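You operate a simulated robot arm through the tools that you are given. There is no shell and no other tool.

The job below is to be done with a simulated robot arm. You get a single attempt, and the scene is never put back.

JOB
Shake samples F5 and A2 and rack them by code.
Fine: shake till no silt lies in them; each goes into the blue rack's hole with its own code; the other two stay unshaken in the blue carrier. Set down upright: what you pick out.

It is judged by the outcome, as a careful person would: the job done as asked, and still so three seconds after it is handed in. It fails if anything else is knocked over, pushed out of place, dropped, spilled or broken.

ROBOT AND FRAMES
A 6-joint arm with a fingered hand, fixed in place. Base frame: the origin is at the foot of the arm, x ahead of it, y to its left, z up. Readings come in mm, rad, newtons and seconds.
With the tool pointing down near the work surface it reaches from about 320 to 800 mm from the base axis. Its first joint turns from -2.007 to 2.007 rad. Payload 4 kg.
Tool frame: the origin (TCP) lies between the finger pads and is the grasp point; the fingertips stand 26 mm ahead of it; z points along the fingers, y is the line along which they close. The gripper opens to 164 mm. The gripper's body begins 73 mm behind the TCP. The gripper is a hand of 5 fingers: y runs from the thumb to the fingers, the wrist lies at [0, 0, -239] in the tool frame, and closing takes about 1.5 s.
Orientation is told as [roll, pitch, yaw] about the base's x, y, z axes, in that order, counted from this pose: with the fingers straight down and closing along the base's y, the tool's x points along the base's -x, its y along +y and its z along -z.

CONTROLS
- The arm moves only by the tool drive_tool. Its argument "series" is a list of rows, each an object (a shift or turn left out is 0, a gripper value left out holds the last) with "translation": the shift along the tool's x, y, z in units of 30 mm (1.0 is 30 mm), a list of three; "rotation": the turn, a rotation vector about the tool's x, y, z in units of 8 degrees (1.0 is 8 degrees), a list of three; "claw": the gripper command, from -1 (shut) to 1 (fully open), values between in proportion. In form: [{"translation": [dx, dy, dz], "rotation": [wx, wy, wz], "claw": claw}, ...]. A call has 1 to 20 rows; each row shifts and turns the commanded pose from where the row before left it, along the tool's axes as they then stand. A call with a number of a shift or a turn outside -1 to 1 is refused whole. Each row takes 0.2 s and may step no farther than 50 mm and 0.15 rad from the row before; otherwise, or with a gripper value out of range, the whole call is refused. Where a pose cannot be reached the arm comes as near as it can. A force on the tool above 90 N (or 10 N above the force at the start of the call, whichever is more), or a blocked arm, ends the call early, and 0.2 s more pass. Each finger travels about 45 mm/s and halts on what it meets, pressing with about 25 N; the grip force reading is that of the motor and also rises with nothing between the fingers. The clock runs only during rows and for 0.2 s after the last one: add rows that do not move to give the fingers time. The reply holds the time, the measured pose of the TCP, the force on the tool along the base axes, the opening and the grip force, in the units named above and with some noise, with the torque about the TCP (base axes, N m) and any sound that the robot's microphone picked up.
- Cameras (640 x 400 px; columns grow to the right, rows downward): "scene" is fixed at [399.9, -499.4, 1609.6]; the picture's right is [0.99, 0.13, 0.00], its down [0.06, -0.48, -0.87] and it looks along [-0.11, 0.87, -0.49] (base axes); focal length 331 px, centre (320, 200). "wrist" rides on the gripper at [51, -70, -94] in the tool frame; the picture's right is [0.81, 0.59, 0.00], its down [-0.43, 0.60, -0.68] and it looks along [-0.40, 0.55, 0.74] (tool axes); focal length 270 px, centre (320, 200). There is no depth. A picture from a camera that has moved, and an enlarged one, comes with that camera's place and axes in the base frame and with its lens.
- capture(camera): a new picture of that camera. No time passes.
- slide_trunk(by): slides the trunk up (or, below 0, down) by that many mm; the arm rides with it, the base frame stays. It gives what a move gives, with no picture.
- hand_shape(shape): the hand has 5 fingers and takes this shape, open, in about a second: jaw (thumb against the fingers, like two jaws); tri (thumb and two fingers); tip (a fingertip pinch); poke (one finger out to press); point (the index stretched); flat (the hand flat); cup (the hand cupped); fist (a fist). The gripper value then closes the fingers along that shape, each until it touches; the sizes above hold for jaw. It gives what a move gives, with no picture.
- close_up(camera, box): a new picture of the part [left, top, right, bottom] of that camera's present view, enlarged. No time passes.
- close_job(): hands the job in; it is judged then, once.

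Nothing tells you positions but the pictures and the camera data. Unless the task says otherwise, let go and move clear before handing in.

The tools are called after "Emit:" by a JSON object that holds its "fn" and its "kwargs". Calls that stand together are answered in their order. drive_tool: Moves the arm, as the interface text tells. Its arguments: {"type":"object","properties":{"series":{"type":"array"}},"required":["series"]} The other tools are called the same way: slide_trunk (by) slides the trunk up or down; hand_shape (shape) gives the hand a shape; capture (camera) takes a picture; close_up (camera, box) takes an enlarged picture of a part of a camera's view; close_job () hands the job in.

At the start:

```text
time_s: 0.0
ee_pos: [271.0, 452.9, 1208.7]
orientation: [-0.001, 0.001, -0.001]
force: [0.9, -0.5, 0.6]
ft_torque: [-0.02, 0.0, 0.0]
grip_width: 164.0
grasp_force: 0.0
shape: jaw
trunk travel left (down, up): [-825.0, 165.0]
```

scene: 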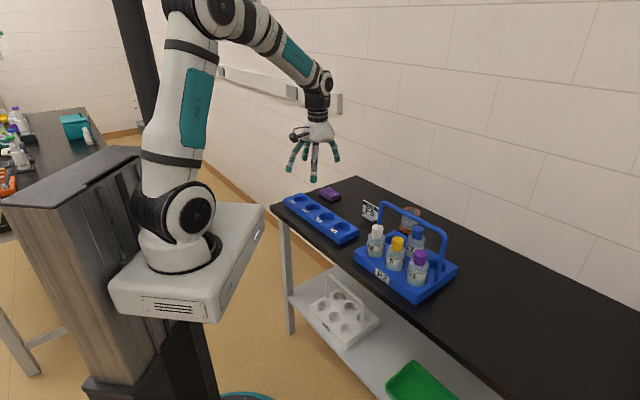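
wrist: 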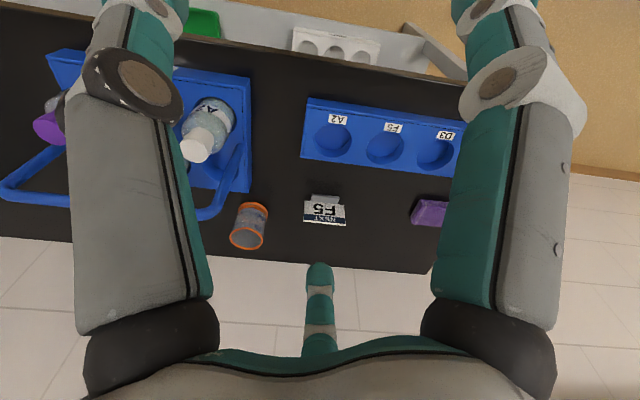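

I see a blue rack with four coded holes, a blue carrier with four capped bottles, and a few other items on a black bench. First I'll look closer to read the codes.

Emit:
{"fn": "close_up", "kwargs": {"camera": "scene", "box": [270, 170, 470, 310]}}

Emit:
{"fn": "close_up", "kwargs": {"camera": "scene", "box": [350, 200, 450, 290]}}

Emit:
{"fn": "close_up", "kwargs": {"camera": "wrist", "box": [0, 40, 260, 260]}}

Emit:
{"fn": "close_up", "kwargs": {"camera": "wrist", "box": [290, 80, 480, 240]}}

```text
2.86 times, centred on (370, 240) of scene
camera zoom: at [399.9, -499.4, 1609.6], right [0.99, 0.13, 0.0], down [0.06, -0.48, -0.87], along [-0.11, 0.87, -0.49], focal length 945 px, centre (177, 86)
```

zoom: 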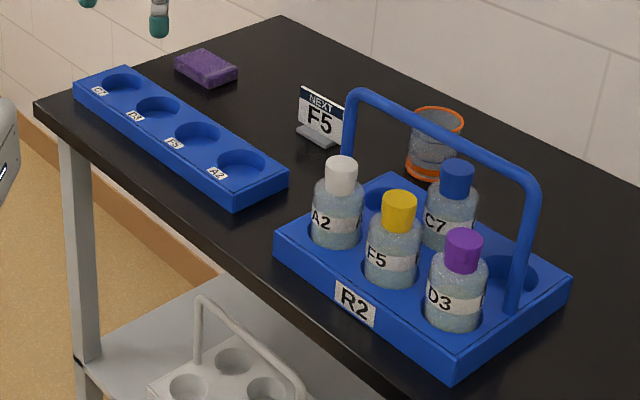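

```text
4.44 times, centred on (400, 245) of scene
camera zoom: at [399.9, -499.4, 1609.6], right [0.99, 0.13, 0.0], down [0.06, -0.48, -0.87], along [-0.11, 0.87, -0.49], focal length 1471 px, centre (-36, 0)
```

zoom: 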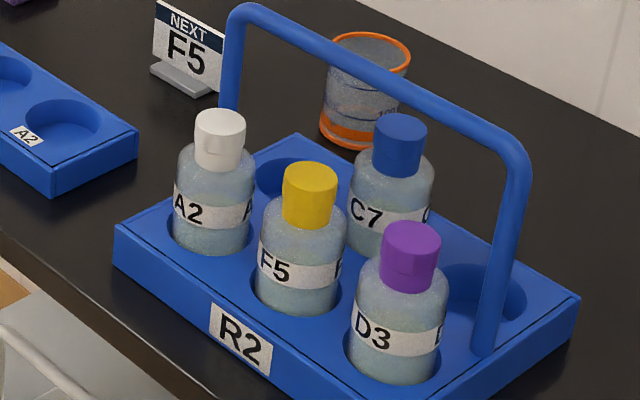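

```text
1.82 times, centred on (130, 150) of wrist
camera zoom: at [220.9, 383.1, 1301.9], right [-0.81, 0.59, 0.0], down [0.43, 0.6, 0.68], along [0.4, 0.55, -0.74], focal length 491 px, centre (666, 291)
```

zoom: 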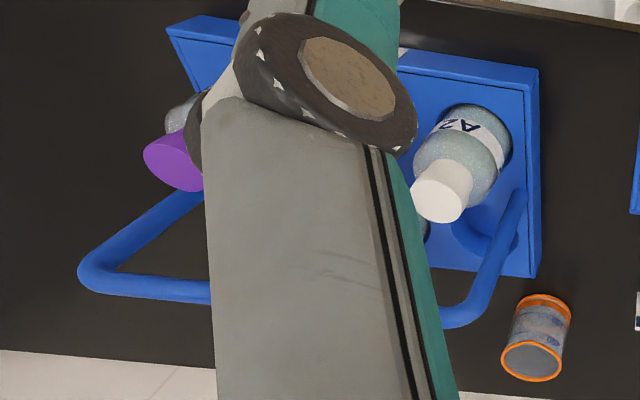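

```text
2.50 times, centred on (385, 160) of wrist
camera zoom: at [220.9, 383.1, 1301.9], right [-0.81, 0.59, 0.0], down [0.43, 0.6, 0.68], along [0.4, 0.55, -0.74], focal length 676 px, centre (158, 300)
```

zoom: 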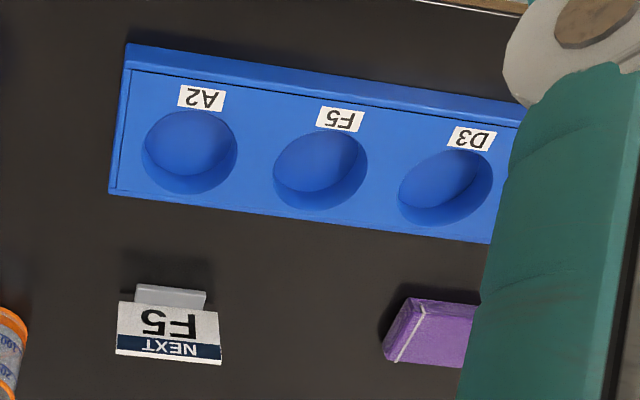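

The bottles F5 (yellow cap) and A2 (white cap) are in the near row of the carrier, around (535,378) and (475,444) with cap tops near z≈992. The rack holes for F5 and A2 are around (282,670) and (350,603). Before moving in, I'll look at the hand's shape more closely.

Emit:
{"fn": "close_up", "kwargs": {"camera": "scene", "box": [270, 90, 370, 190]}}

Emit:
{"fn": "drive_tool", "kwargs": {"series": [{"claw": -0.3}, {"claw": -0.3}, {"claw": -0.3}, {"claw": -0.3}, {"claw": -0.3}, {"claw": -0.3}]}}

```text
4.00 times, centred on (320, 140) of scene
camera zoom: at [399.9, -499.4, 1609.6], right [0.99, 0.13, 0.0], down [0.06, -0.48, -0.87], along [-0.11, 0.87, -0.49], focal length 1324 px, centre (320, 440)
```

zoom: 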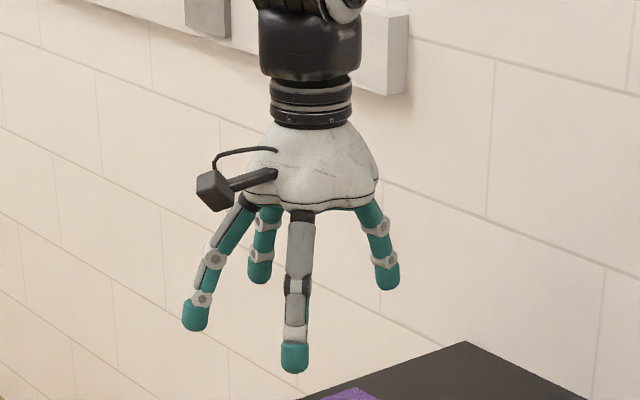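

```text
time_s: 1.4
ee_pos: [271.3, 451.8, 1209.1]
orientation: [0.002, 0.001, 0.001]
force: [0.3, 0.7, 0.9]
ft_torque: [0.04, 0.02, -0.03]
grip_width: 58.0
grasp_force: 0.1
shape: jaw
trunk travel left (down, up): [-825.0, 165.0]
```

Emit:
{"fn": "close_up", "kwargs": {"camera": "scene", "box": [270, 90, 370, 190]}}

Emit:
{"fn": "capture", "kwargs": {"camera": "wrist"}}

```text
4.00 times, centred on (320, 140) of scene
camera zoom: at [399.9, -499.4, 1609.6], right [0.99, 0.13, 0.0], down [0.06, -0.48, -0.87], along [-0.11, 0.87, -0.49], focal length 1324 px, centre (320, 440)
```

zoom: 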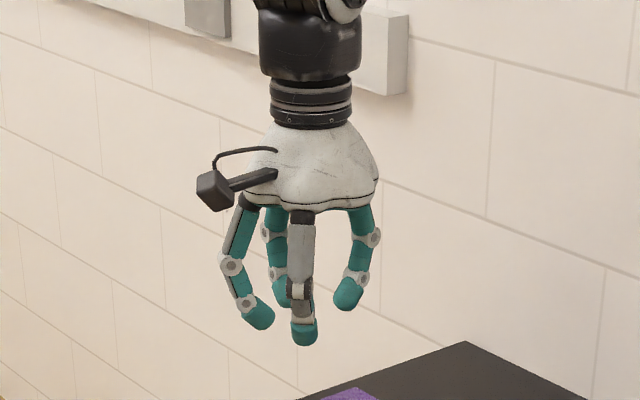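

```text
taken
camera wrist: at [220.9, 383.1, 1301.9], right [-0.81, 0.59, 0.0], down [0.43, 0.6, 0.68], along [0.4, 0.55, -0.74], focal length 270 px, centre (320, 200)
```

wrist: 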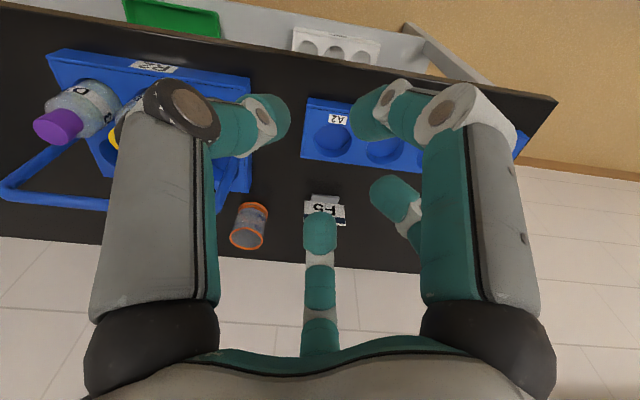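

The hand is a claw of digits around the TCP; the thumb is on the -y side. I'll yaw it 45° to line it up with the bottle row and look at the tri shape.

Emit:
{"fn": "drive_tool", "kwargs": {"series": [{"rotation": [0, 0, -0.9375]}, {"rotation": [0, 0, -0.9375]}, {"rotation": [0, 0, -0.9375]}, {"rotation": [0, 0, -0.9375]}, {"rotation": [0, 0, -0.9375]}, {"rotation": [0, 0, -0.9375]}, {}]}}

Emit:
{"fn": "close_up", "kwargs": {"camera": "scene", "box": [270, 90, 370, 190]}}

Emit:
{"fn": "capture", "kwargs": {"camera": "wrist"}}

Emit:
{"fn": "hand_shape", "kwargs": {"shape": "tri"}}

Emit:
{"fn": "close_up", "kwargs": {"camera": "scene", "box": [270, 90, 370, 190]}}

Emit:
{"fn": "capture", "kwargs": {"camera": "wrist"}}

```text
time_s: 3.0
ee_pos: [269.9, 452.6, 1210.4]
orientation: [0.0, 0.001, 0.787]
force: [0.1, 0.1, 0.4]
ft_torque: [-0.01, 0.01, 0.0]
grip_width: 57.9
grasp_force: 0.0
shape: jaw
trunk travel left (down, up): [-825.0, 165.0]
```

```text
4.00 times, centred on (320, 140) of scene
camera zoom: at [399.9, -499.4, 1609.6], right [0.99, 0.13, 0.0], down [0.06, -0.48, -0.87], along [-0.11, 0.87, -0.49], focal length 1324 px, centre (320, 440)
```

zoom: 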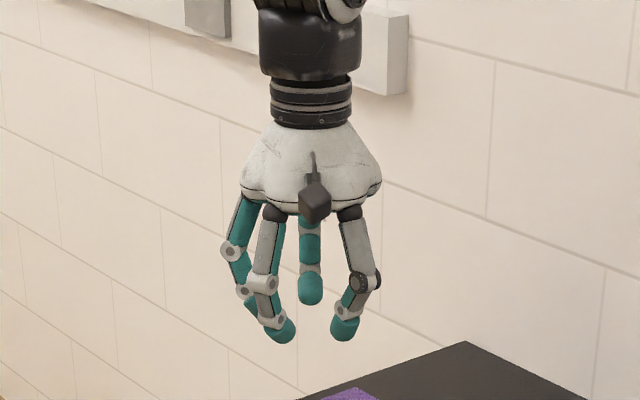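

```text
taken
camera wrist: at [285.1, 367.8, 1302.0], right [-0.99, -0.16, 0.0], down [-0.12, 0.73, 0.68], along [-0.11, 0.67, -0.74], focal length 270 px, centre (320, 200)
```

wrist: 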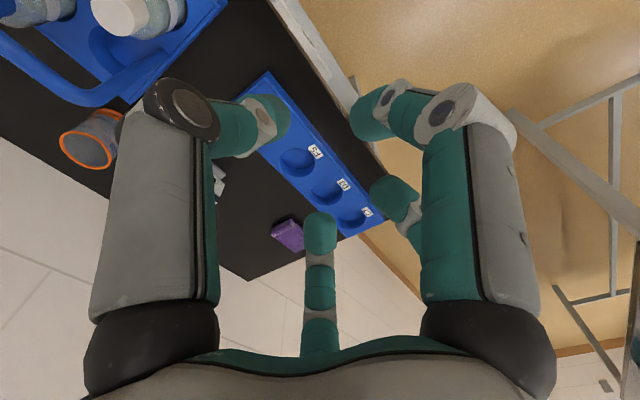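

```text
time_s: 3.9
ee_pos: [272.3, 452.0, 1208.9]
orientation: [0.002, 0.0, 0.785]
force: [0.2, 0.2, -0.3]
ft_torque: [0.0, 0.02, 0.0]
grip_width: 163.8
grasp_force: 0.0
shape: tri
trunk travel left (down, up): [-825.0, 165.0]
```

```text
4.00 times, centred on (320, 140) of scene
camera zoom: at [399.9, -499.4, 1609.6], right [0.99, 0.13, 0.0], down [0.06, -0.48, -0.87], along [-0.11, 0.87, -0.49], focal length 1324 px, centre (320, 440)
```

zoom: 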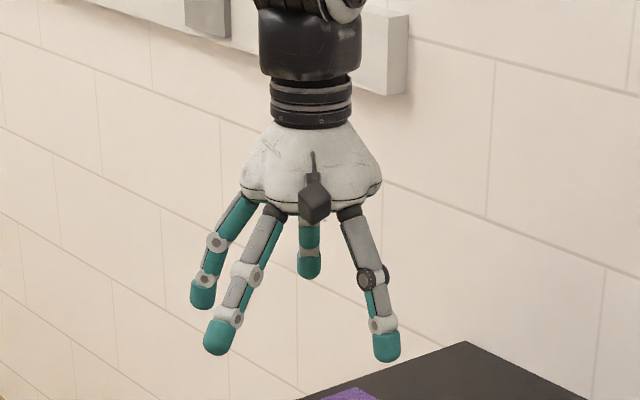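

```text
taken
camera wrist: at [285.0, 367.8, 1302.0], right [-0.99, -0.16, 0.0], down [-0.12, 0.73, 0.68], along [-0.11, 0.67, -0.74], focal length 270 px, centre (320, 200)
```

wrist: 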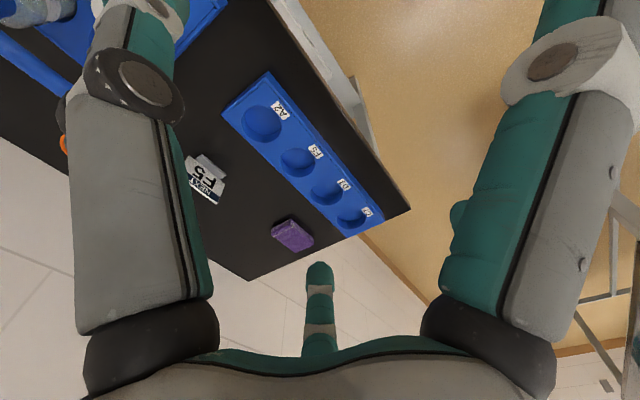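

The tri shape opens the same way as jaw. I'll close it partway in free air to see which digits move and how.

Emit:
{"fn": "drive_tool", "kwargs": {"series": [{"claw": -0.5}, {"claw": -0.5}, {"claw": -0.5}, {"claw": -0.5}, {"claw": -0.5}, {"claw": -0.5}, {"claw": -0.5}, {"claw": -0.5}]}}

Emit:
{"fn": "close_up", "kwargs": {"camera": "scene", "box": [270, 90, 370, 190]}}

Emit:
{"fn": "capture", "kwargs": {"camera": "wrist"}}

Emit:
{"fn": "hand_shape", "kwargs": {"shape": "jaw"}}

Emit:
{"fn": "drive_tool", "kwargs": {"series": [{"claw": -0.5}, {"claw": -0.5}, {"claw": -0.5}, {"claw": -0.5}, {"claw": -0.5}, {"claw": -0.5}, {"claw": -0.5}, {"claw": -0.5}]}}

Emit:
{"fn": "close_up", "kwargs": {"camera": "scene", "box": [270, 90, 370, 190]}}

Emit:
{"fn": "capture", "kwargs": {"camera": "wrist"}}

```text
time_s: 5.7
ee_pos: [271.1, 453.4, 1210.1]
orientation: [0.0, 0.0, 0.784]
force: [-0.1, 0.0, 0.2]
ft_torque: [0.0, 0.0, -0.03]
grip_width: 41.4
grasp_force: 0.0
shape: tri
trunk travel left (down, up): [-825.0, 165.0]
```

```text
4.00 times, centred on (320, 140) of scene
camera zoom: at [399.9, -499.4, 1609.6], right [0.99, 0.13, 0.0], down [0.06, -0.48, -0.87], along [-0.11, 0.87, -0.49], focal length 1324 px, centre (320, 440)
```

zoom: 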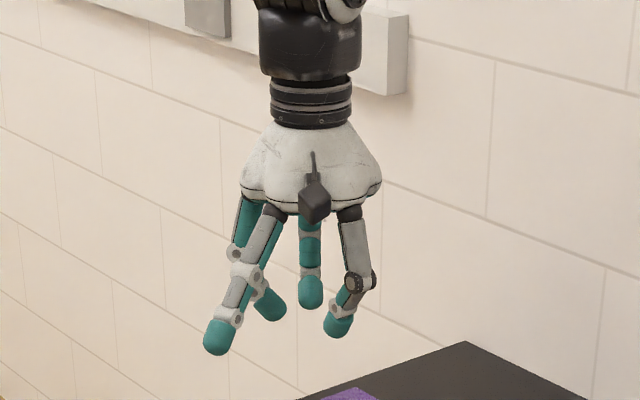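

```text
taken
camera wrist: at [285.0, 367.8, 1302.0], right [-0.99, -0.16, 0.0], down [-0.12, 0.73, 0.68], along [-0.11, 0.67, -0.74], focal length 270 px, centre (320, 200)
```

wrist: 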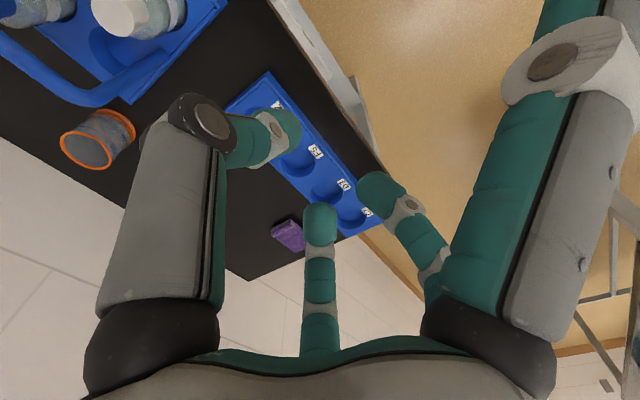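

```text
time_s: 6.6
ee_pos: [270.7, 452.6, 1208.4]
orientation: [-0.001, 0.001, 0.786]
force: [0.3, -0.1, -0.5]
ft_torque: [0.0, 0.02, 0.02]
grip_width: 163.9
grasp_force: 0.0
shape: jaw
trunk travel left (down, up): [-825.0, 165.0]
```

```text
time_s: 8.4
ee_pos: [271.9, 452.0, 1210.2]
orientation: [0.002, 0.0, 0.785]
force: [-0.8, 0.5, 1.3]
ft_torque: [0.01, 0.03, -0.01]
grip_width: 41.7
grasp_force: 0.0
shape: jaw
trunk travel left (down, up): [-825.0, 165.0]
```

```text
4.00 times, centred on (320, 140) of scene
camera zoom: at [399.9, -499.4, 1609.6], right [0.99, 0.13, 0.0], down [0.06, -0.48, -0.87], along [-0.11, 0.87, -0.49], focal length 1324 px, centre (320, 440)
```

zoom: 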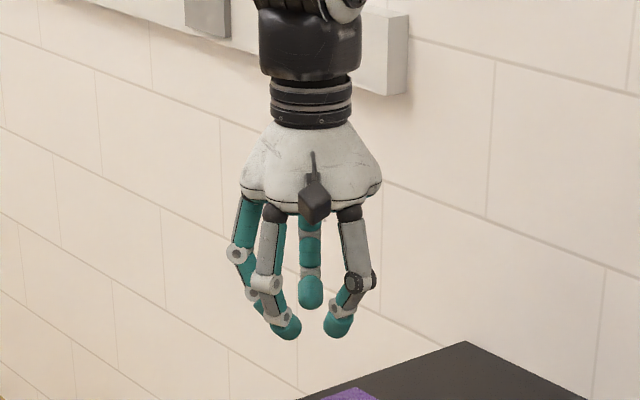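

```text
taken
camera wrist: at [285.0, 367.8, 1302.0], right [-0.99, -0.16, 0.0], down [-0.12, 0.73, 0.68], along [-0.11, 0.67, -0.74], focal length 270 px, centre (320, 200)
```

wrist: 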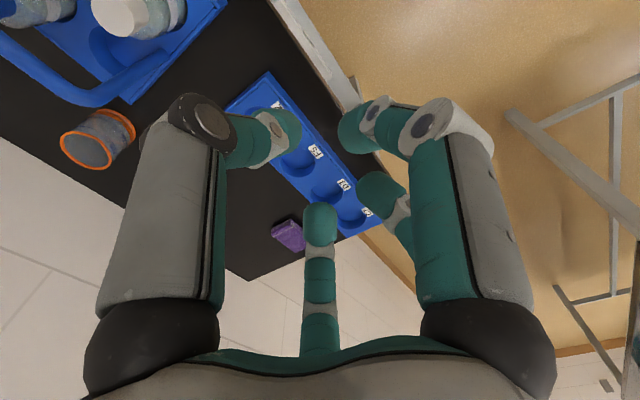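

Jaw closes all digits evenly around the TCP, with an empty side facing tool −x, which I can turn towards the carrier's handle. I'll tilt the hand 20° away from the handle and travel high above the F5 bottle to look from closer.

Emit:
{"fn": "drive_tool", "kwargs": {"series": [{"rotation": [0, -0.8333, 0], "claw": -0.08}, {"rotation": [0, -0.8333, 0]}, {"rotation": [0, -0.8334, 0]}, {"translation": [-0.327, -0.996, 0.119]}, {"translation": [-0.327, -0.996, 0.119]}, {"translation": [-0.327, -0.996, 0.119]}, {"translation": [-0.327, -0.996, 0.119]}, {"translation": [-0.327, -0.996, 0.119]}, {"translation": [-0.327, -0.996, 0.119]}, {"translation": [-0.327, -0.996, 0.119]}, {"translation": [-0.327, -0.996, 0.119]}, {}, {}]}}

Emit:
{"fn": "capture", "kwargs": {"camera": "wrist"}}

Emit:
{"fn": "capture", "kwargs": {"camera": "scene"}}

```text
time_s: 11.2
ee_pos: [499.8, 341.5, 1207.3]
orientation: [-0.001, -0.351, 0.784]
force: [-0.2, -0.6, -0.3]
ft_torque: [0.02, -0.02, -0.01]
grip_width: 75.1
grasp_force: 0.1
shape: jaw
trunk travel left (down, up): [-825.0, 165.0]
```

```text
taken
camera wrist: at [493.2, 237.2, 1278.4], right [-0.95, -0.12, -0.28], down [-0.3, 0.54, 0.78], along [0.05, 0.83, -0.56], focal length 270 px, centre (320, 200)
```

wrist: 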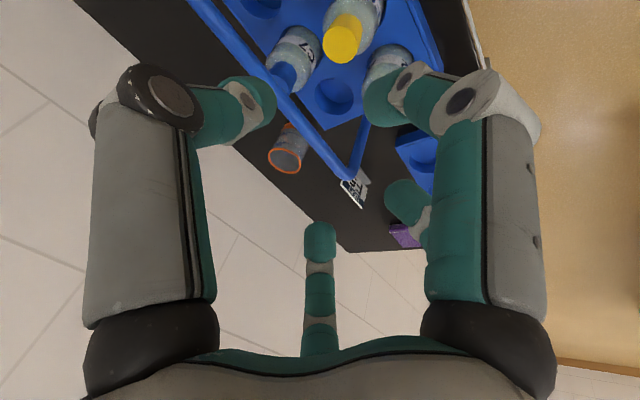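

```text
taken
```

scene: 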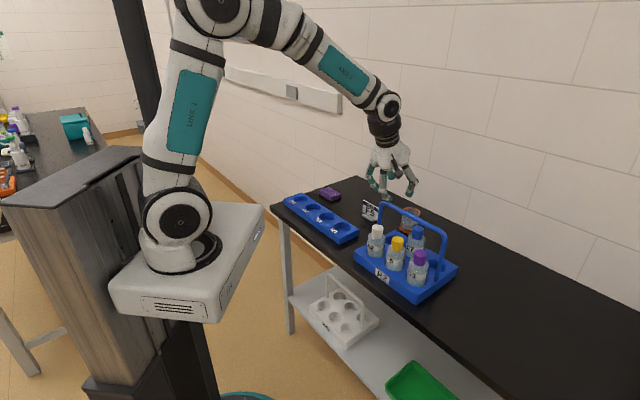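

The hand hovers tilted in front of the carrier and F5's yellow cap is in the wrist view. I'll zoom in from both cameras to measure the caps and the handle.

Emit:
{"fn": "close_up", "kwargs": {"camera": "wrist", "box": [230, 0, 470, 180]}}

Emit:
{"fn": "close_up", "kwargs": {"camera": "scene", "box": [350, 200, 470, 310]}}

Emit:
{"fn": "close_up", "kwargs": {"camera": "scene", "box": [375, 215, 435, 275]}}

Emit:
{"fn": "close_up", "kwargs": {"camera": "scene", "box": [275, 180, 375, 250]}}

```text
2.22 times, centred on (350, 90) of wrist
camera zoom: at [493.2, 237.2, 1278.4], right [-0.95, -0.12, -0.28], down [-0.3, 0.54, 0.78], along [0.05, 0.83, -0.56], focal length 601 px, centre (253, 444)
```

zoom: 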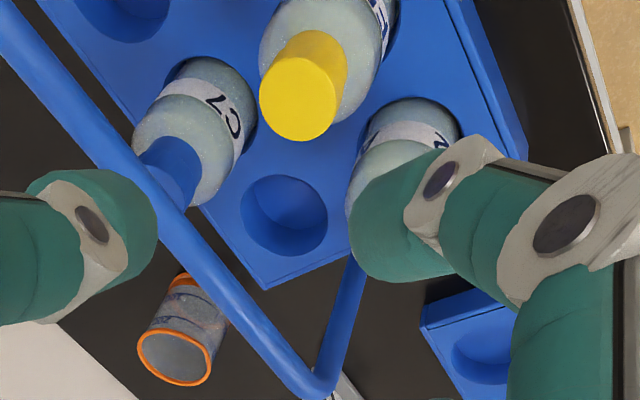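

```text
3.64 times, centred on (410, 255) of scene
camera zoom: at [399.9, -499.4, 1609.6], right [0.99, 0.13, 0.0], down [0.06, -0.48, -0.87], along [-0.11, 0.87, -0.49], focal length 1203 px, centre (-7, 0)
```

zoom: 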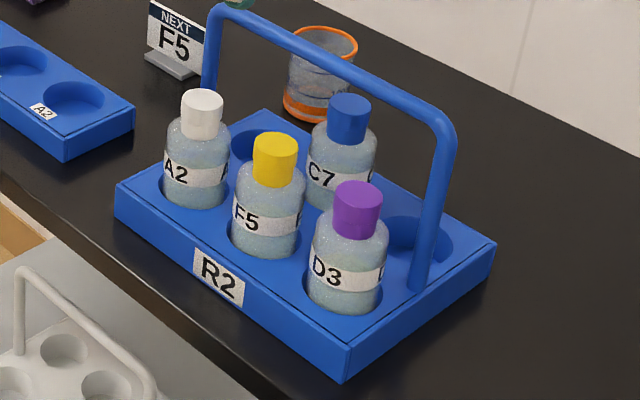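

```text
6.67 times, centred on (405, 245) of scene
camera zoom: at [399.9, -499.4, 1609.6], right [0.99, 0.13, 0.0], down [0.06, -0.48, -0.87], along [-0.11, 0.87, -0.49], focal length 2206 px, centre (-247, -100)
```

zoom: 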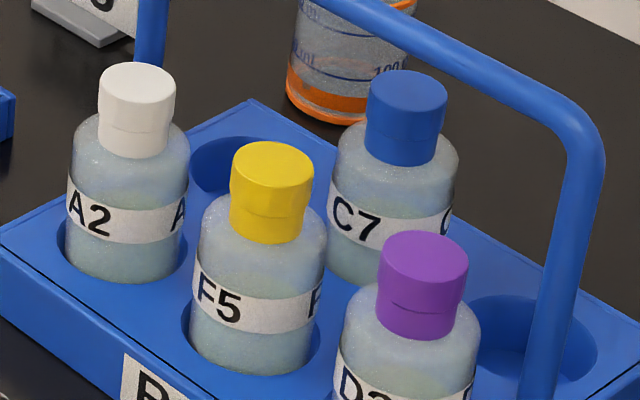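

```text
5.71 times, centred on (325, 215) of scene
camera zoom: at [399.9, -499.4, 1609.6], right [0.99, 0.13, 0.0], down [0.06, -0.48, -0.87], along [-0.11, 0.87, -0.49], focal length 1891 px, centre (291, 114)
```

zoom: 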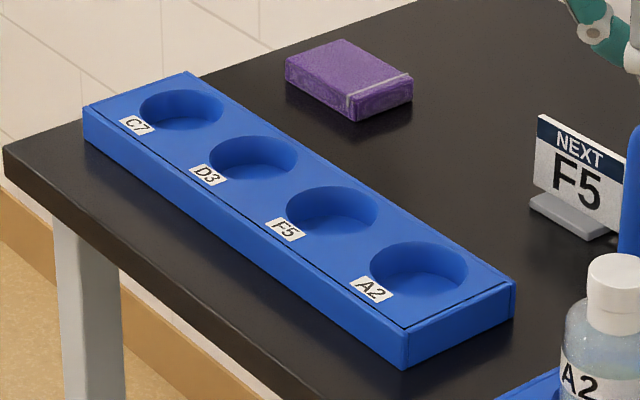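

F5's cap top comes out at about (537, 384, 986). The cap is about 40 mm wide, the handle bar is about 50 mm beyond the bottle row at z≈1055, and the rack holes are at about (280,661) for F5 and (347,594) for A2. I'll come down to a closer hover with a narrower opening.

Emit:
{"fn": "drive_tool", "kwargs": {"series": [{"translation": [0.312, 0.046, 0.836], "claw": -0.34}, {"translation": [0.312, 0.046, 0.836]}, {"translation": [0.312, 0.046, 0.836]}, {}, {}]}}

Emit:
{"fn": "capture", "kwargs": {"camera": "wrist"}}

Emit:
{"fn": "close_up", "kwargs": {"camera": "scene", "box": [350, 160, 470, 280]}}

```text
time_s: 12.4
ee_pos: [495.5, 344.2, 1127.7]
orientation: [0.0, -0.349, 0.785]
force: [-0.5, -1.0, -0.5]
ft_torque: [-0.03, 0.01, -0.04]
grip_width: 54.6
grasp_force: 0.0
shape: jaw
trunk travel left (down, up): [-825.0, 165.0]
```

```text
taken
camera wrist: at [489.5, 238.9, 1197.8], right [-0.95, -0.12, -0.28], down [-0.3, 0.54, 0.78], along [0.05, 0.83, -0.56], focal length 270 px, centre (320, 200)
```

wrist: 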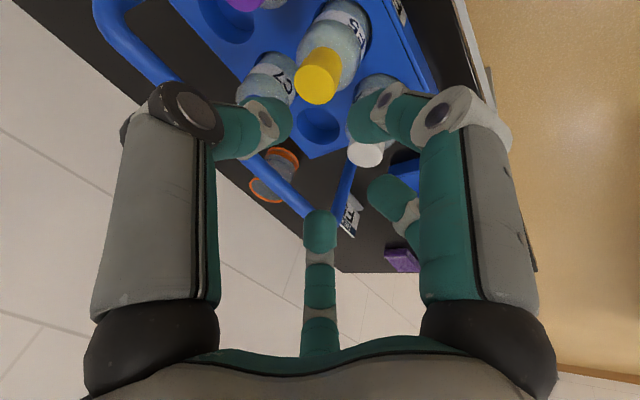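

```text
3.33 times, centred on (410, 220) of scene
camera zoom: at [399.9, -499.4, 1609.6], right [0.99, 0.13, 0.0], down [0.06, -0.48, -0.87], along [-0.11, 0.87, -0.49], focal length 1103 px, centre (20, 133)
```

zoom: 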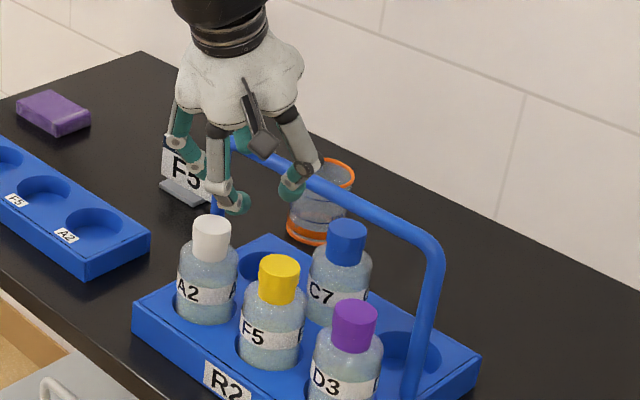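

F5 is straight ahead along the tool axis. I'll zoom in on its cap to refine the aim.

Emit:
{"fn": "close_up", "kwargs": {"camera": "wrist", "box": [260, 20, 400, 130]}}

```text
3.64 times, centred on (330, 75) of wrist
camera zoom: at [489.5, 238.9, 1197.8], right [-0.95, -0.12, -0.28], down [-0.3, 0.54, 0.78], along [0.05, 0.83, -0.56], focal length 983 px, centre (284, 654)
```

zoom: 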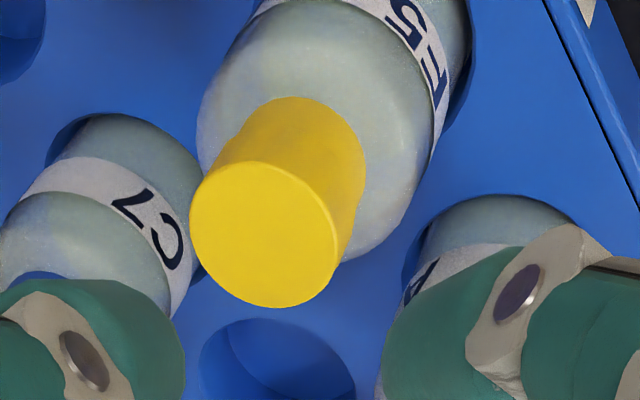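

The aim is close to right. I'll advance along the tool axis to about 60 mm short of the grasp and check alignment again.

Emit:
{"fn": "drive_tool", "kwargs": {"series": [{"translation": [-0.004, -0.013, 0.758]}, {"translation": [-0.004, -0.013, 0.758]}, {"translation": [-0.004, -0.013, 0.758]}, {"translation": [-0.004, -0.013, 0.758]}, {}, {}]}}

Emit:
{"fn": "capture", "kwargs": {"camera": "wrist"}}

Emit:
{"fn": "close_up", "kwargs": {"camera": "scene", "box": [360, 190, 440, 270]}}

```text
time_s: 13.8
ee_pos: [518.5, 365.7, 1042.6]
orientation: [-0.001, -0.349, 0.785]
force: [-0.7, -0.4, 0.1]
ft_torque: [0.0, 0.01, 0.02]
grip_width: 54.6
grasp_force: 0.0
shape: jaw
trunk travel left (down, up): [-825.0, 165.0]
```

```text
taken
camera wrist: at [512.7, 260.3, 1112.3], right [-0.95, -0.12, -0.28], down [-0.3, 0.54, 0.78], along [0.06, 0.83, -0.56], focal length 270 px, centre (320, 200)
```

wrist: 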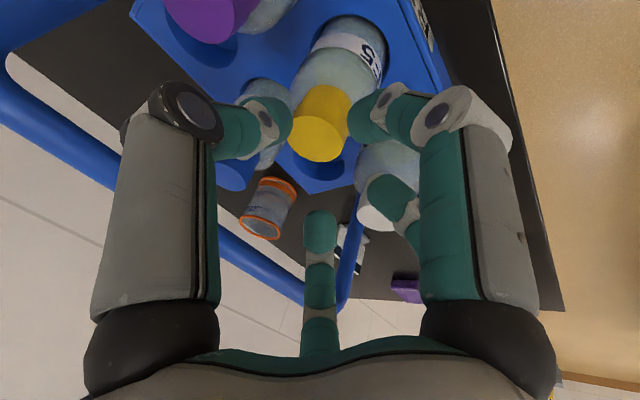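

```text
5.00 times, centred on (400, 230) of scene
camera zoom: at [399.9, -499.4, 1609.6], right [0.99, 0.13, 0.0], down [0.06, -0.48, -0.87], along [-0.11, 0.87, -0.49], focal length 1654 px, centre (-80, 50)
```

zoom: 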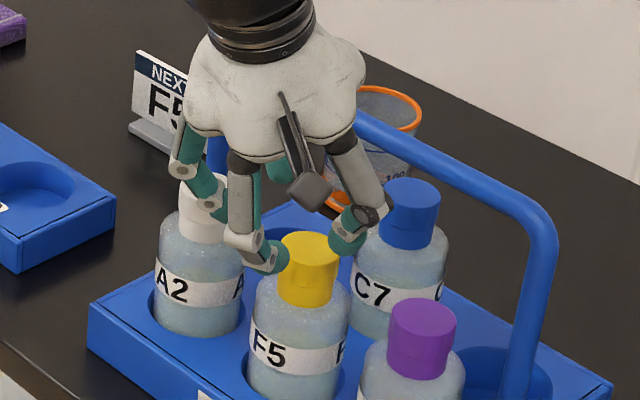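

Emit:
{"fn": "close_up", "kwargs": {"camera": "wrist", "box": [240, 70, 400, 190]}}

Emit:
{"fn": "close_up", "kwargs": {"camera": "scene", "box": [380, 210, 430, 260]}}

```text
3.33 times, centred on (320, 130) of wrist
camera zoom: at [512.7, 260.3, 1112.3], right [-0.95, -0.12, -0.28], down [-0.3, 0.54, 0.78], along [0.06, 0.83, -0.56], focal length 901 px, centre (320, 433)
```

zoom: 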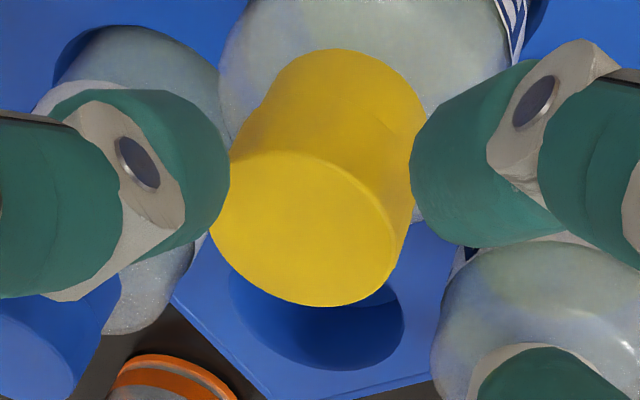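

```text
8.00 times, centred on (405, 235) of scene
camera zoom: at [399.9, -499.4, 1609.6], right [0.99, 0.13, 0.0], down [0.06, -0.48, -0.87], along [-0.11, 0.87, -0.49], focal length 2647 px, centre (-360, -80)
```

zoom: 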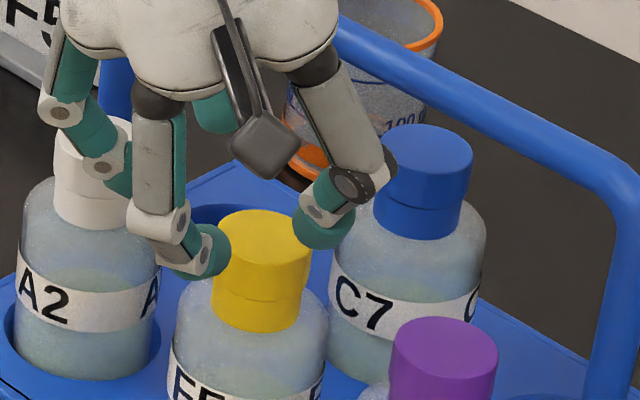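

Alignment looks good in both views: the cap sits between the thumb and the fingers. I'll advance the last 58 mm along the tool axis.

Emit:
{"fn": "drive_tool", "kwargs": {"series": [{"translation": [-0.002, -0.005, 0.485]}, {"translation": [-0.002, -0.005, 0.485]}, {"translation": [-0.002, -0.005, 0.485]}, {"translation": [-0.002, -0.005, 0.485]}, {}, {}]}}

Emit:
{"fn": "capture", "kwargs": {"camera": "wrist"}}

Emit:
{"fn": "close_up", "kwargs": {"camera": "scene", "box": [380, 210, 430, 260]}}

Emit:
{"fn": "close_up", "kwargs": {"camera": "wrist", "box": [220, 70, 420, 220]}}

```text
time_s: 15.2
ee_pos: [533.2, 380.7, 988.7]
orientation: [0.0, -0.349, 0.785]
force: [0.5, 0.0, -0.8]
ft_torque: [0.04, 0.01, 0.0]
grip_width: 54.6
grasp_force: 0.1
shape: jaw
trunk travel left (down, up): [-825.0, 165.0]
```

```text
taken
camera wrist: at [527.1, 274.8, 1058.9], right [-0.95, -0.12, -0.28], down [-0.3, 0.54, 0.78], along [0.06, 0.83, -0.56], focal length 270 px, centre (320, 200)
```

wrist: 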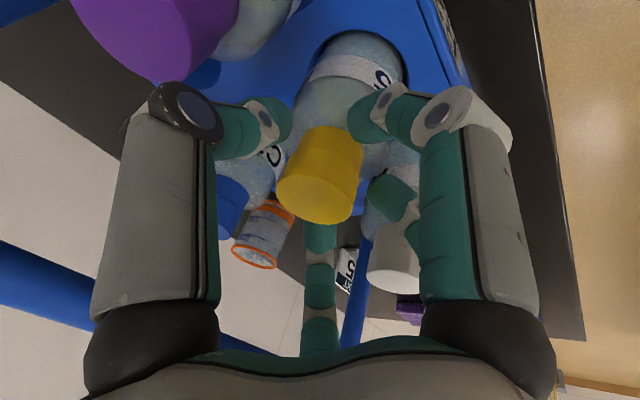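

```text
8.00 times, centred on (405, 235) of scene
camera zoom: at [399.9, -499.4, 1609.6], right [0.99, 0.13, 0.0], down [0.06, -0.48, -0.87], along [-0.11, 0.87, -0.49], focal length 2647 px, centre (-360, -80)
```

zoom: 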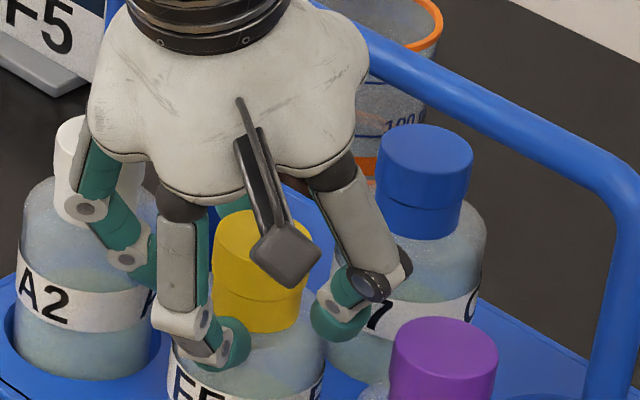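

```text
2.67 times, centred on (320, 145) of wrist
camera zoom: at [527.1, 274.8, 1058.9], right [-0.95, -0.12, -0.28], down [-0.3, 0.54, 0.78], along [0.06, 0.83, -0.56], focal length 721 px, centre (320, 347)
```

zoom: 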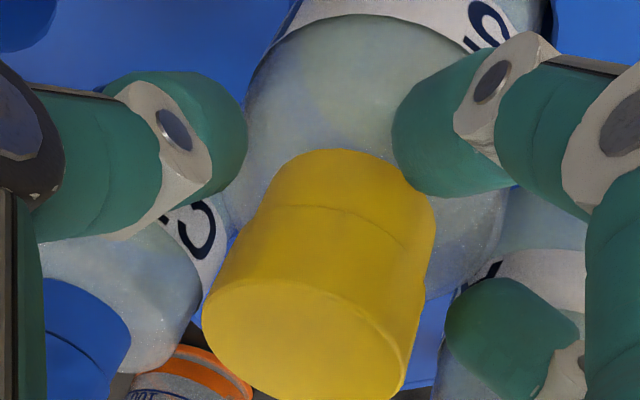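

The fingertips now ring the lower half of the F5 cap, with the tool axis crossing the cap axis at mid-cap. I'll close the hand.

Emit:
{"fn": "drive_tool", "kwargs": {"series": [{"claw": -0.5}, {"claw": -0.6}, {"claw": -0.8}, {"claw": -1}, {"claw": -1}, {"claw": -1}, {"claw": -1}, {"claw": -1}]}}

Emit:
{"fn": "capture", "kwargs": {"camera": "wrist"}}

Emit:
{"fn": "close_up", "kwargs": {"camera": "scene", "box": [370, 210, 440, 280]}}

```text
time_s: 17.0
ee_pos: [532.7, 380.3, 988.9]
orientation: [0.0, -0.348, 0.785]
force: [0.1, -0.5, -2.6]
ft_torque: [-0.11, 0.13, 0.0]
grip_width: 31.5
grasp_force: 25.2
shape: jaw
trunk travel left (down, up): [-825.0, 165.0]
```

```text
taken
camera wrist: at [526.9, 274.6, 1058.9], right [-0.95, -0.12, -0.28], down [-0.3, 0.54, 0.78], along [0.05, 0.83, -0.56], focal length 270 px, centre (320, 200)
```

wrist: 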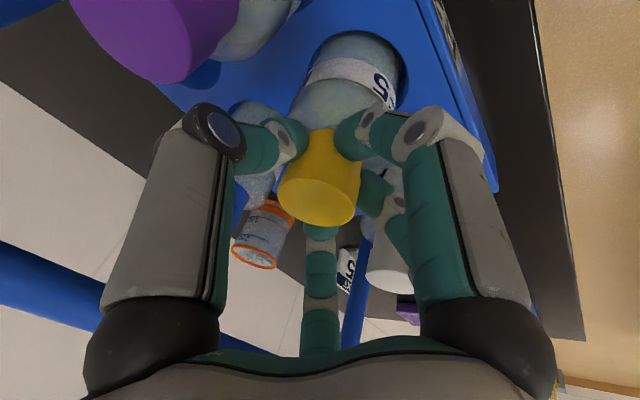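

```text
5.71 times, centred on (405, 245) of scene
camera zoom: at [399.9, -499.4, 1609.6], right [0.99, 0.13, 0.0], down [0.06, -0.48, -0.87], along [-0.11, 0.87, -0.49], focal length 1891 px, centre (-166, -57)
```

zoom: 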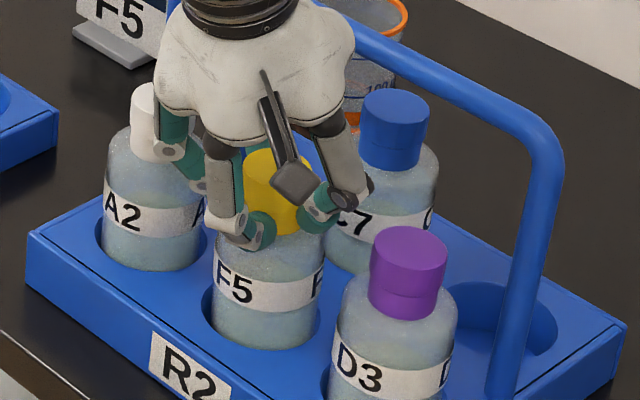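

The grip is at 25 N and the bottle stands upright. I'll lift straight up slowly and check the reading.

Emit:
{"fn": "drive_tool", "kwargs": {"series": [{"translation": [-0.057, 0, -0.157], "claw": -1}, {"translation": [-0.114, 0, -0.313]}, {"translation": [-0.114, 0, -0.313]}, {}, {}]}}

Emit:
{"fn": "close_up", "kwargs": {"camera": "scene", "box": [370, 200, 440, 280]}}

```text
time_s: 18.2
ee_pos: [534.1, 380.0, 1015.0]
orientation: [0.001, -0.348, 0.786]
force: [-2.4, -2.8, -3.0]
ft_torque: [0.01, -0.02, -0.06]
grip_width: 31.4
grasp_force: 25.1
shape: jaw
trunk travel left (down, up): [-825.0, 165.0]
```

```text
5.00 times, centred on (405, 240) of scene
camera zoom: at [399.9, -499.4, 1609.6], right [0.99, 0.13, 0.0], down [0.06, -0.48, -0.87], along [-0.11, 0.87, -0.49], focal length 1654 px, centre (-105, 0)
```

zoom: 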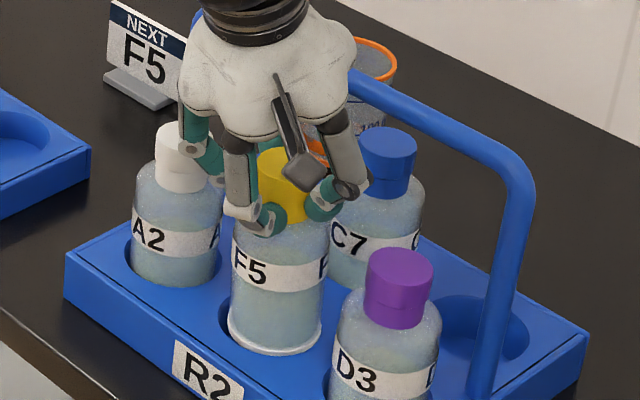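

The bottle is rising upright and its base is just at deck level. There is a small sideways force, so I'll check whether the hand or the bottle is touching anything.

Emit:
{"fn": "capture", "kwargs": {"camera": "wrist"}}

Emit:
{"fn": "close_up", "kwargs": {"camera": "scene", "box": [395, 220, 425, 280]}}

Emit:
{"fn": "drive_tool", "kwargs": {"series": [{}]}}

```text
taken
camera wrist: at [527.1, 274.3, 1084.3], right [-0.95, -0.12, -0.28], down [-0.3, 0.54, 0.78], along [0.05, 0.83, -0.56], focal length 270 px, centre (320, 200)
```

wrist: 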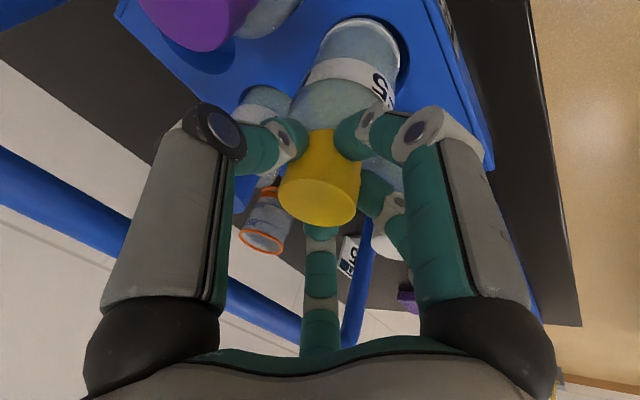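

```text
6.67 times, centred on (410, 250) of scene
camera zoom: at [399.9, -499.4, 1609.6], right [0.99, 0.13, 0.0], down [0.06, -0.48, -0.87], along [-0.11, 0.87, -0.49], focal length 2206 px, centre (-280, -133)
```

zoom: 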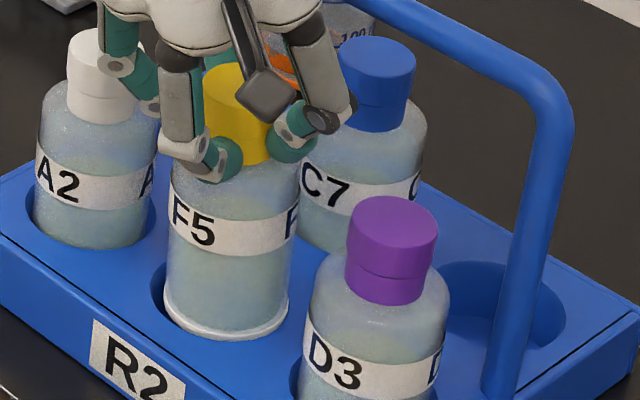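

```text
time_s: 18.6
ee_pos: [534.2, 379.9, 1014.7]
orientation: [0.0, -0.349, 0.786]
force: [-2.9, -2.0, -2.2]
ft_torque: [0.03, -0.04, -0.08]
grip_width: 31.9
grasp_force: 24.4
shape: jaw
trunk travel left (down, up): [-825.0, 165.0]
```

Emit:
{"fn": "drive_tool", "kwargs": {"series": [{"translation": [-0.057, 0, -0.157]}, {}, {}]}}

Emit:
{"fn": "drive_tool", "kwargs": {"series": [{"translation": [-0.057, 0, -0.157]}, {}, {}]}}

Emit:
{"fn": "close_up", "kwargs": {"camera": "scene", "box": [375, 205, 435, 275]}}

```text
time_s: 19.4
ee_pos: [534.2, 379.5, 1019.2]
orientation: [0.0, -0.35, 0.786]
force: [-2.1, -1.4, -2.5]
ft_torque: [-0.07, 0.06, -0.02]
grip_width: 31.5
grasp_force: 25.1
shape: jaw
trunk travel left (down, up): [-825.0, 165.0]
```

```text
time_s: 20.2
ee_pos: [534.5, 380.5, 1023.0]
orientation: [-0.001, -0.35, 0.785]
force: [-0.2, -0.7, -1.6]
ft_torque: [0.01, 0.0, -0.02]
grip_width: 31.7
grasp_force: 25.3
shape: jaw
trunk travel left (down, up): [-825.0, 165.0]
```

```text
5.71 times, centred on (405, 240) of scene
camera zoom: at [399.9, -499.4, 1609.6], right [0.99, 0.13, 0.0], down [0.06, -0.48, -0.87], along [-0.11, 0.87, -0.49], focal length 1891 px, centre (-166, -29)
```

zoom: 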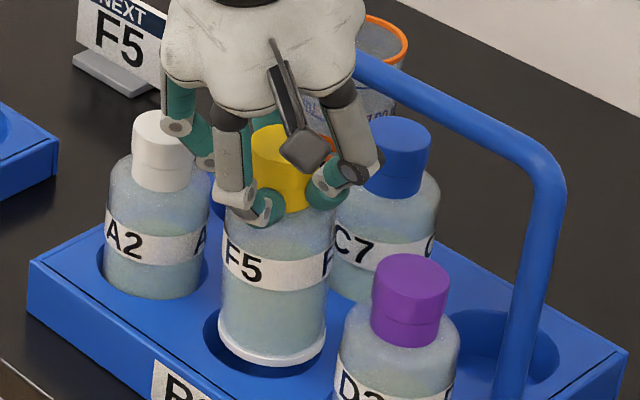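

The bottle is free now; only its weight of about 2 N reads. I'll back out along the tool axis, up and away from the carrier, to open space in front of the bench.

Emit:
{"fn": "drive_tool", "kwargs": {"series": [{"translation": [0, 0, -0.5]}, {"translation": [0, 0, -0.8]}, {"translation": [0, 0, -0.8]}, {"translation": [0, 0, -0.8]}, {"translation": [0, 0, -0.8]}, {"translation": [0.5, 0, -0.5]}, {"translation": [0.8, 0, -0.3]}, {"translation": [0.8, 0, -0.3]}, {}, {}]}}

Emit:
{"fn": "capture", "kwargs": {"camera": "scene"}}

Emit:
{"fn": "capture", "kwargs": {"camera": "wrist"}}

```text
time_s: 22.4
ee_pos: [456.9, 302.7, 1137.7]
orientation: [0.0, -0.349, 0.786]
force: [-0.2, -1.3, -2.4]
ft_torque: [-0.01, 0.0, -0.02]
grip_width: 31.6
grasp_force: 24.8
shape: jaw
trunk travel left (down, up): [-825.0, 165.0]
```

```text
taken
```

scene: 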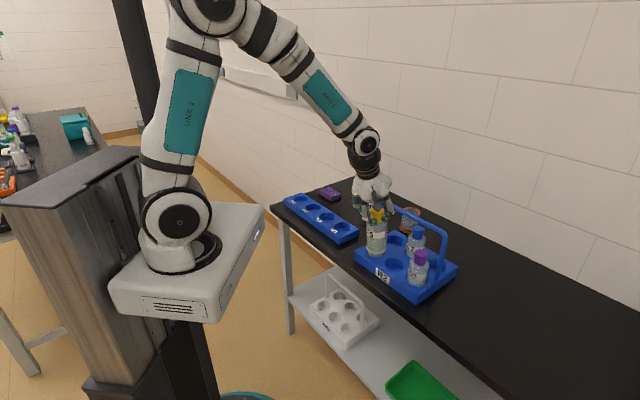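

```text
taken
camera wrist: at [450.2, 197.5, 1208.1], right [-0.95, -0.12, -0.28], down [-0.3, 0.54, 0.78], along [0.06, 0.83, -0.56], focal length 270 px, centre (320, 200)
```

wrist: 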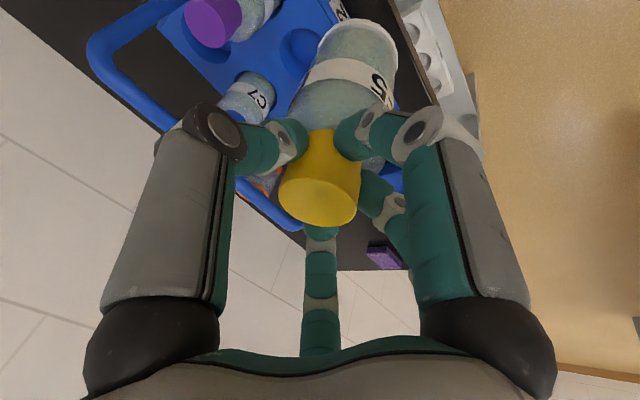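

Emit:
{"fn": "close_up", "kwargs": {"camera": "scene", "box": [345, 195, 405, 265]}}

Emit:
{"fn": "close_up", "kwargs": {"camera": "wrist", "box": [260, 10, 420, 130]}}

Emit:
{"fn": "close_up", "kwargs": {"camera": "scene", "box": [375, 220, 435, 290]}}

```text
5.71 times, centred on (375, 230) of scene
camera zoom: at [399.9, -499.4, 1609.6], right [0.99, 0.13, 0.0], down [0.06, -0.48, -0.87], along [-0.11, 0.87, -0.49], focal length 1891 px, centre (6, 29)
```

zoom: 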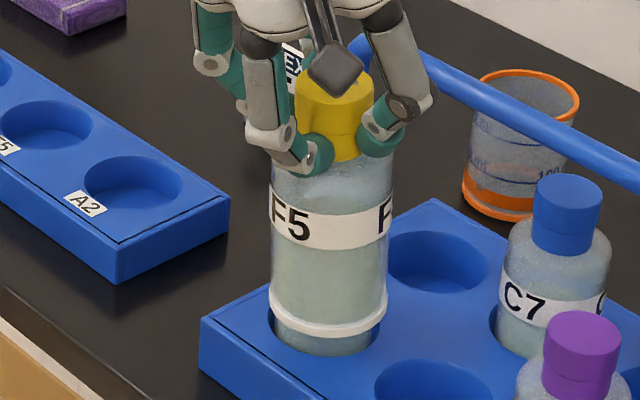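

```text
3.33 times, centred on (340, 70) of wrist
camera zoom: at [450.2, 197.5, 1208.1], right [-0.95, -0.12, -0.28], down [-0.3, 0.54, 0.78], along [0.06, 0.83, -0.56], focal length 901 px, centre (253, 633)
```

zoom: 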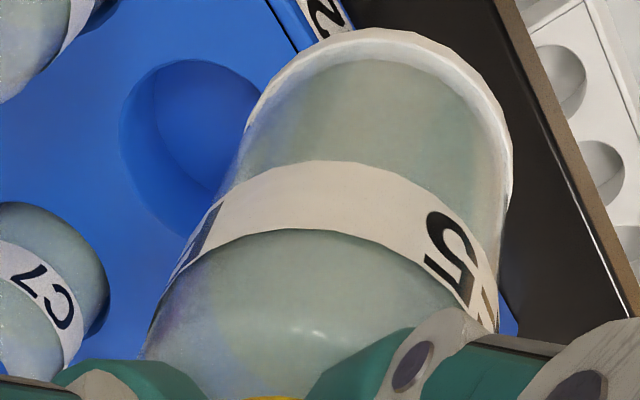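

```text
5.71 times, centred on (405, 255) of scene
camera zoom: at [399.9, -499.4, 1609.6], right [0.99, 0.13, 0.0], down [0.06, -0.48, -0.87], along [-0.11, 0.87, -0.49], focal length 1891 px, centre (-166, -114)
```

zoom: 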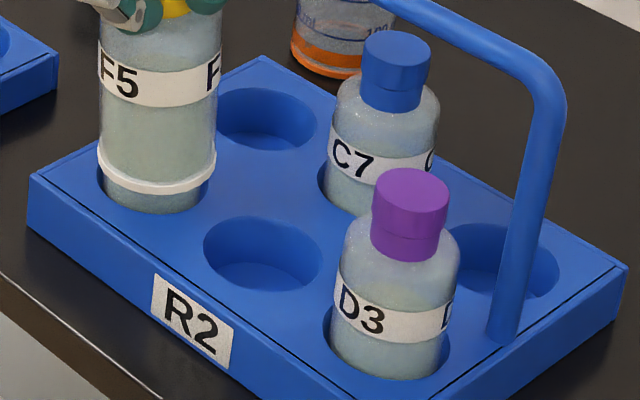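

F5 is held upright and clear; there's a pale layer at its base. I'll try a first bout of shaking with quick up-down strokes in free space.

Emit:
{"fn": "drive_tool", "kwargs": {"series": [{"translation": [-0.9, 0, -1]}, {"translation": [0.9, 0, 1]}, {"translation": [-0.9, 0, -1]}, {"translation": [0.9, 0, 1]}, {"translation": [-0.9, 0, -1]}, {"translation": [0.9, 0, 1]}, {"translation": [-0.9, 0, -1]}, {"translation": [0.9, 0, 1]}, {"translation": [-0.9, 0, -1]}, {"translation": [0.9, 0, 1]}, {"translation": [-0.9, 0, -1]}, {"translation": [0.9, 0, 1]}, {}]}}

Emit:
{"fn": "close_up", "kwargs": {"camera": "scene", "box": [345, 195, 405, 265]}}

Emit:
{"fn": "close_up", "kwargs": {"camera": "wrist", "box": [260, 10, 420, 130]}}

```text
time_s: 25.2
ee_pos: [457.4, 303.6, 1138.3]
orientation: [-0.002, -0.351, 0.786]
force: [0.5, -0.3, -2.4]
ft_torque: [-0.03, 0.05, 0.0]
grip_width: 31.7
grasp_force: 25.0
shape: jaw
trunk travel left (down, up): [-825.0, 165.0]
```

```text
5.71 times, centred on (375, 230) of scene
camera zoom: at [399.9, -499.4, 1609.6], right [0.99, 0.13, 0.0], down [0.06, -0.48, -0.87], along [-0.11, 0.87, -0.49], focal length 1891 px, centre (6, 29)
```

zoom: 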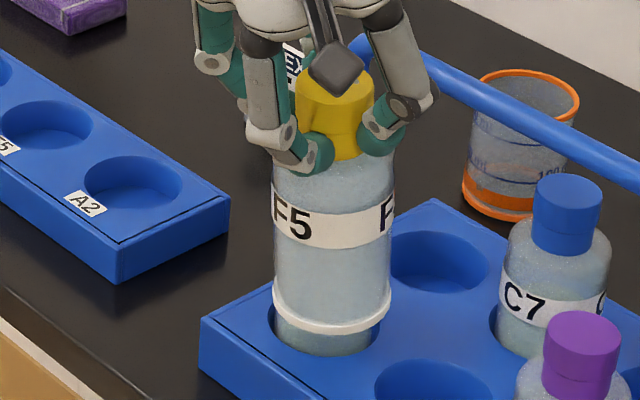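

```text
3.33 times, centred on (340, 70) of wrist
camera zoom: at [450.5, 198.3, 1208.1], right [-0.95, -0.12, -0.28], down [-0.3, 0.54, 0.78], along [0.06, 0.83, -0.55], focal length 901 px, centre (253, 633)
```

zoom: 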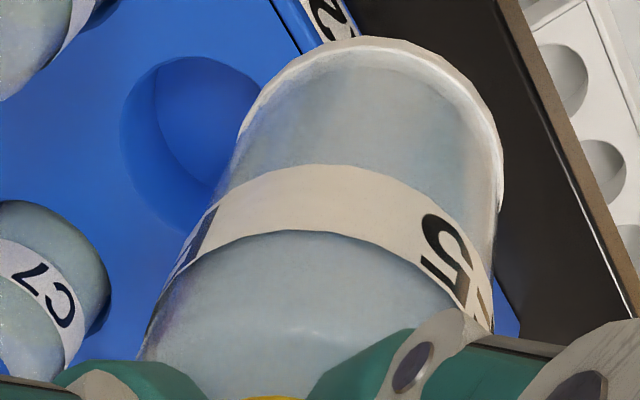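

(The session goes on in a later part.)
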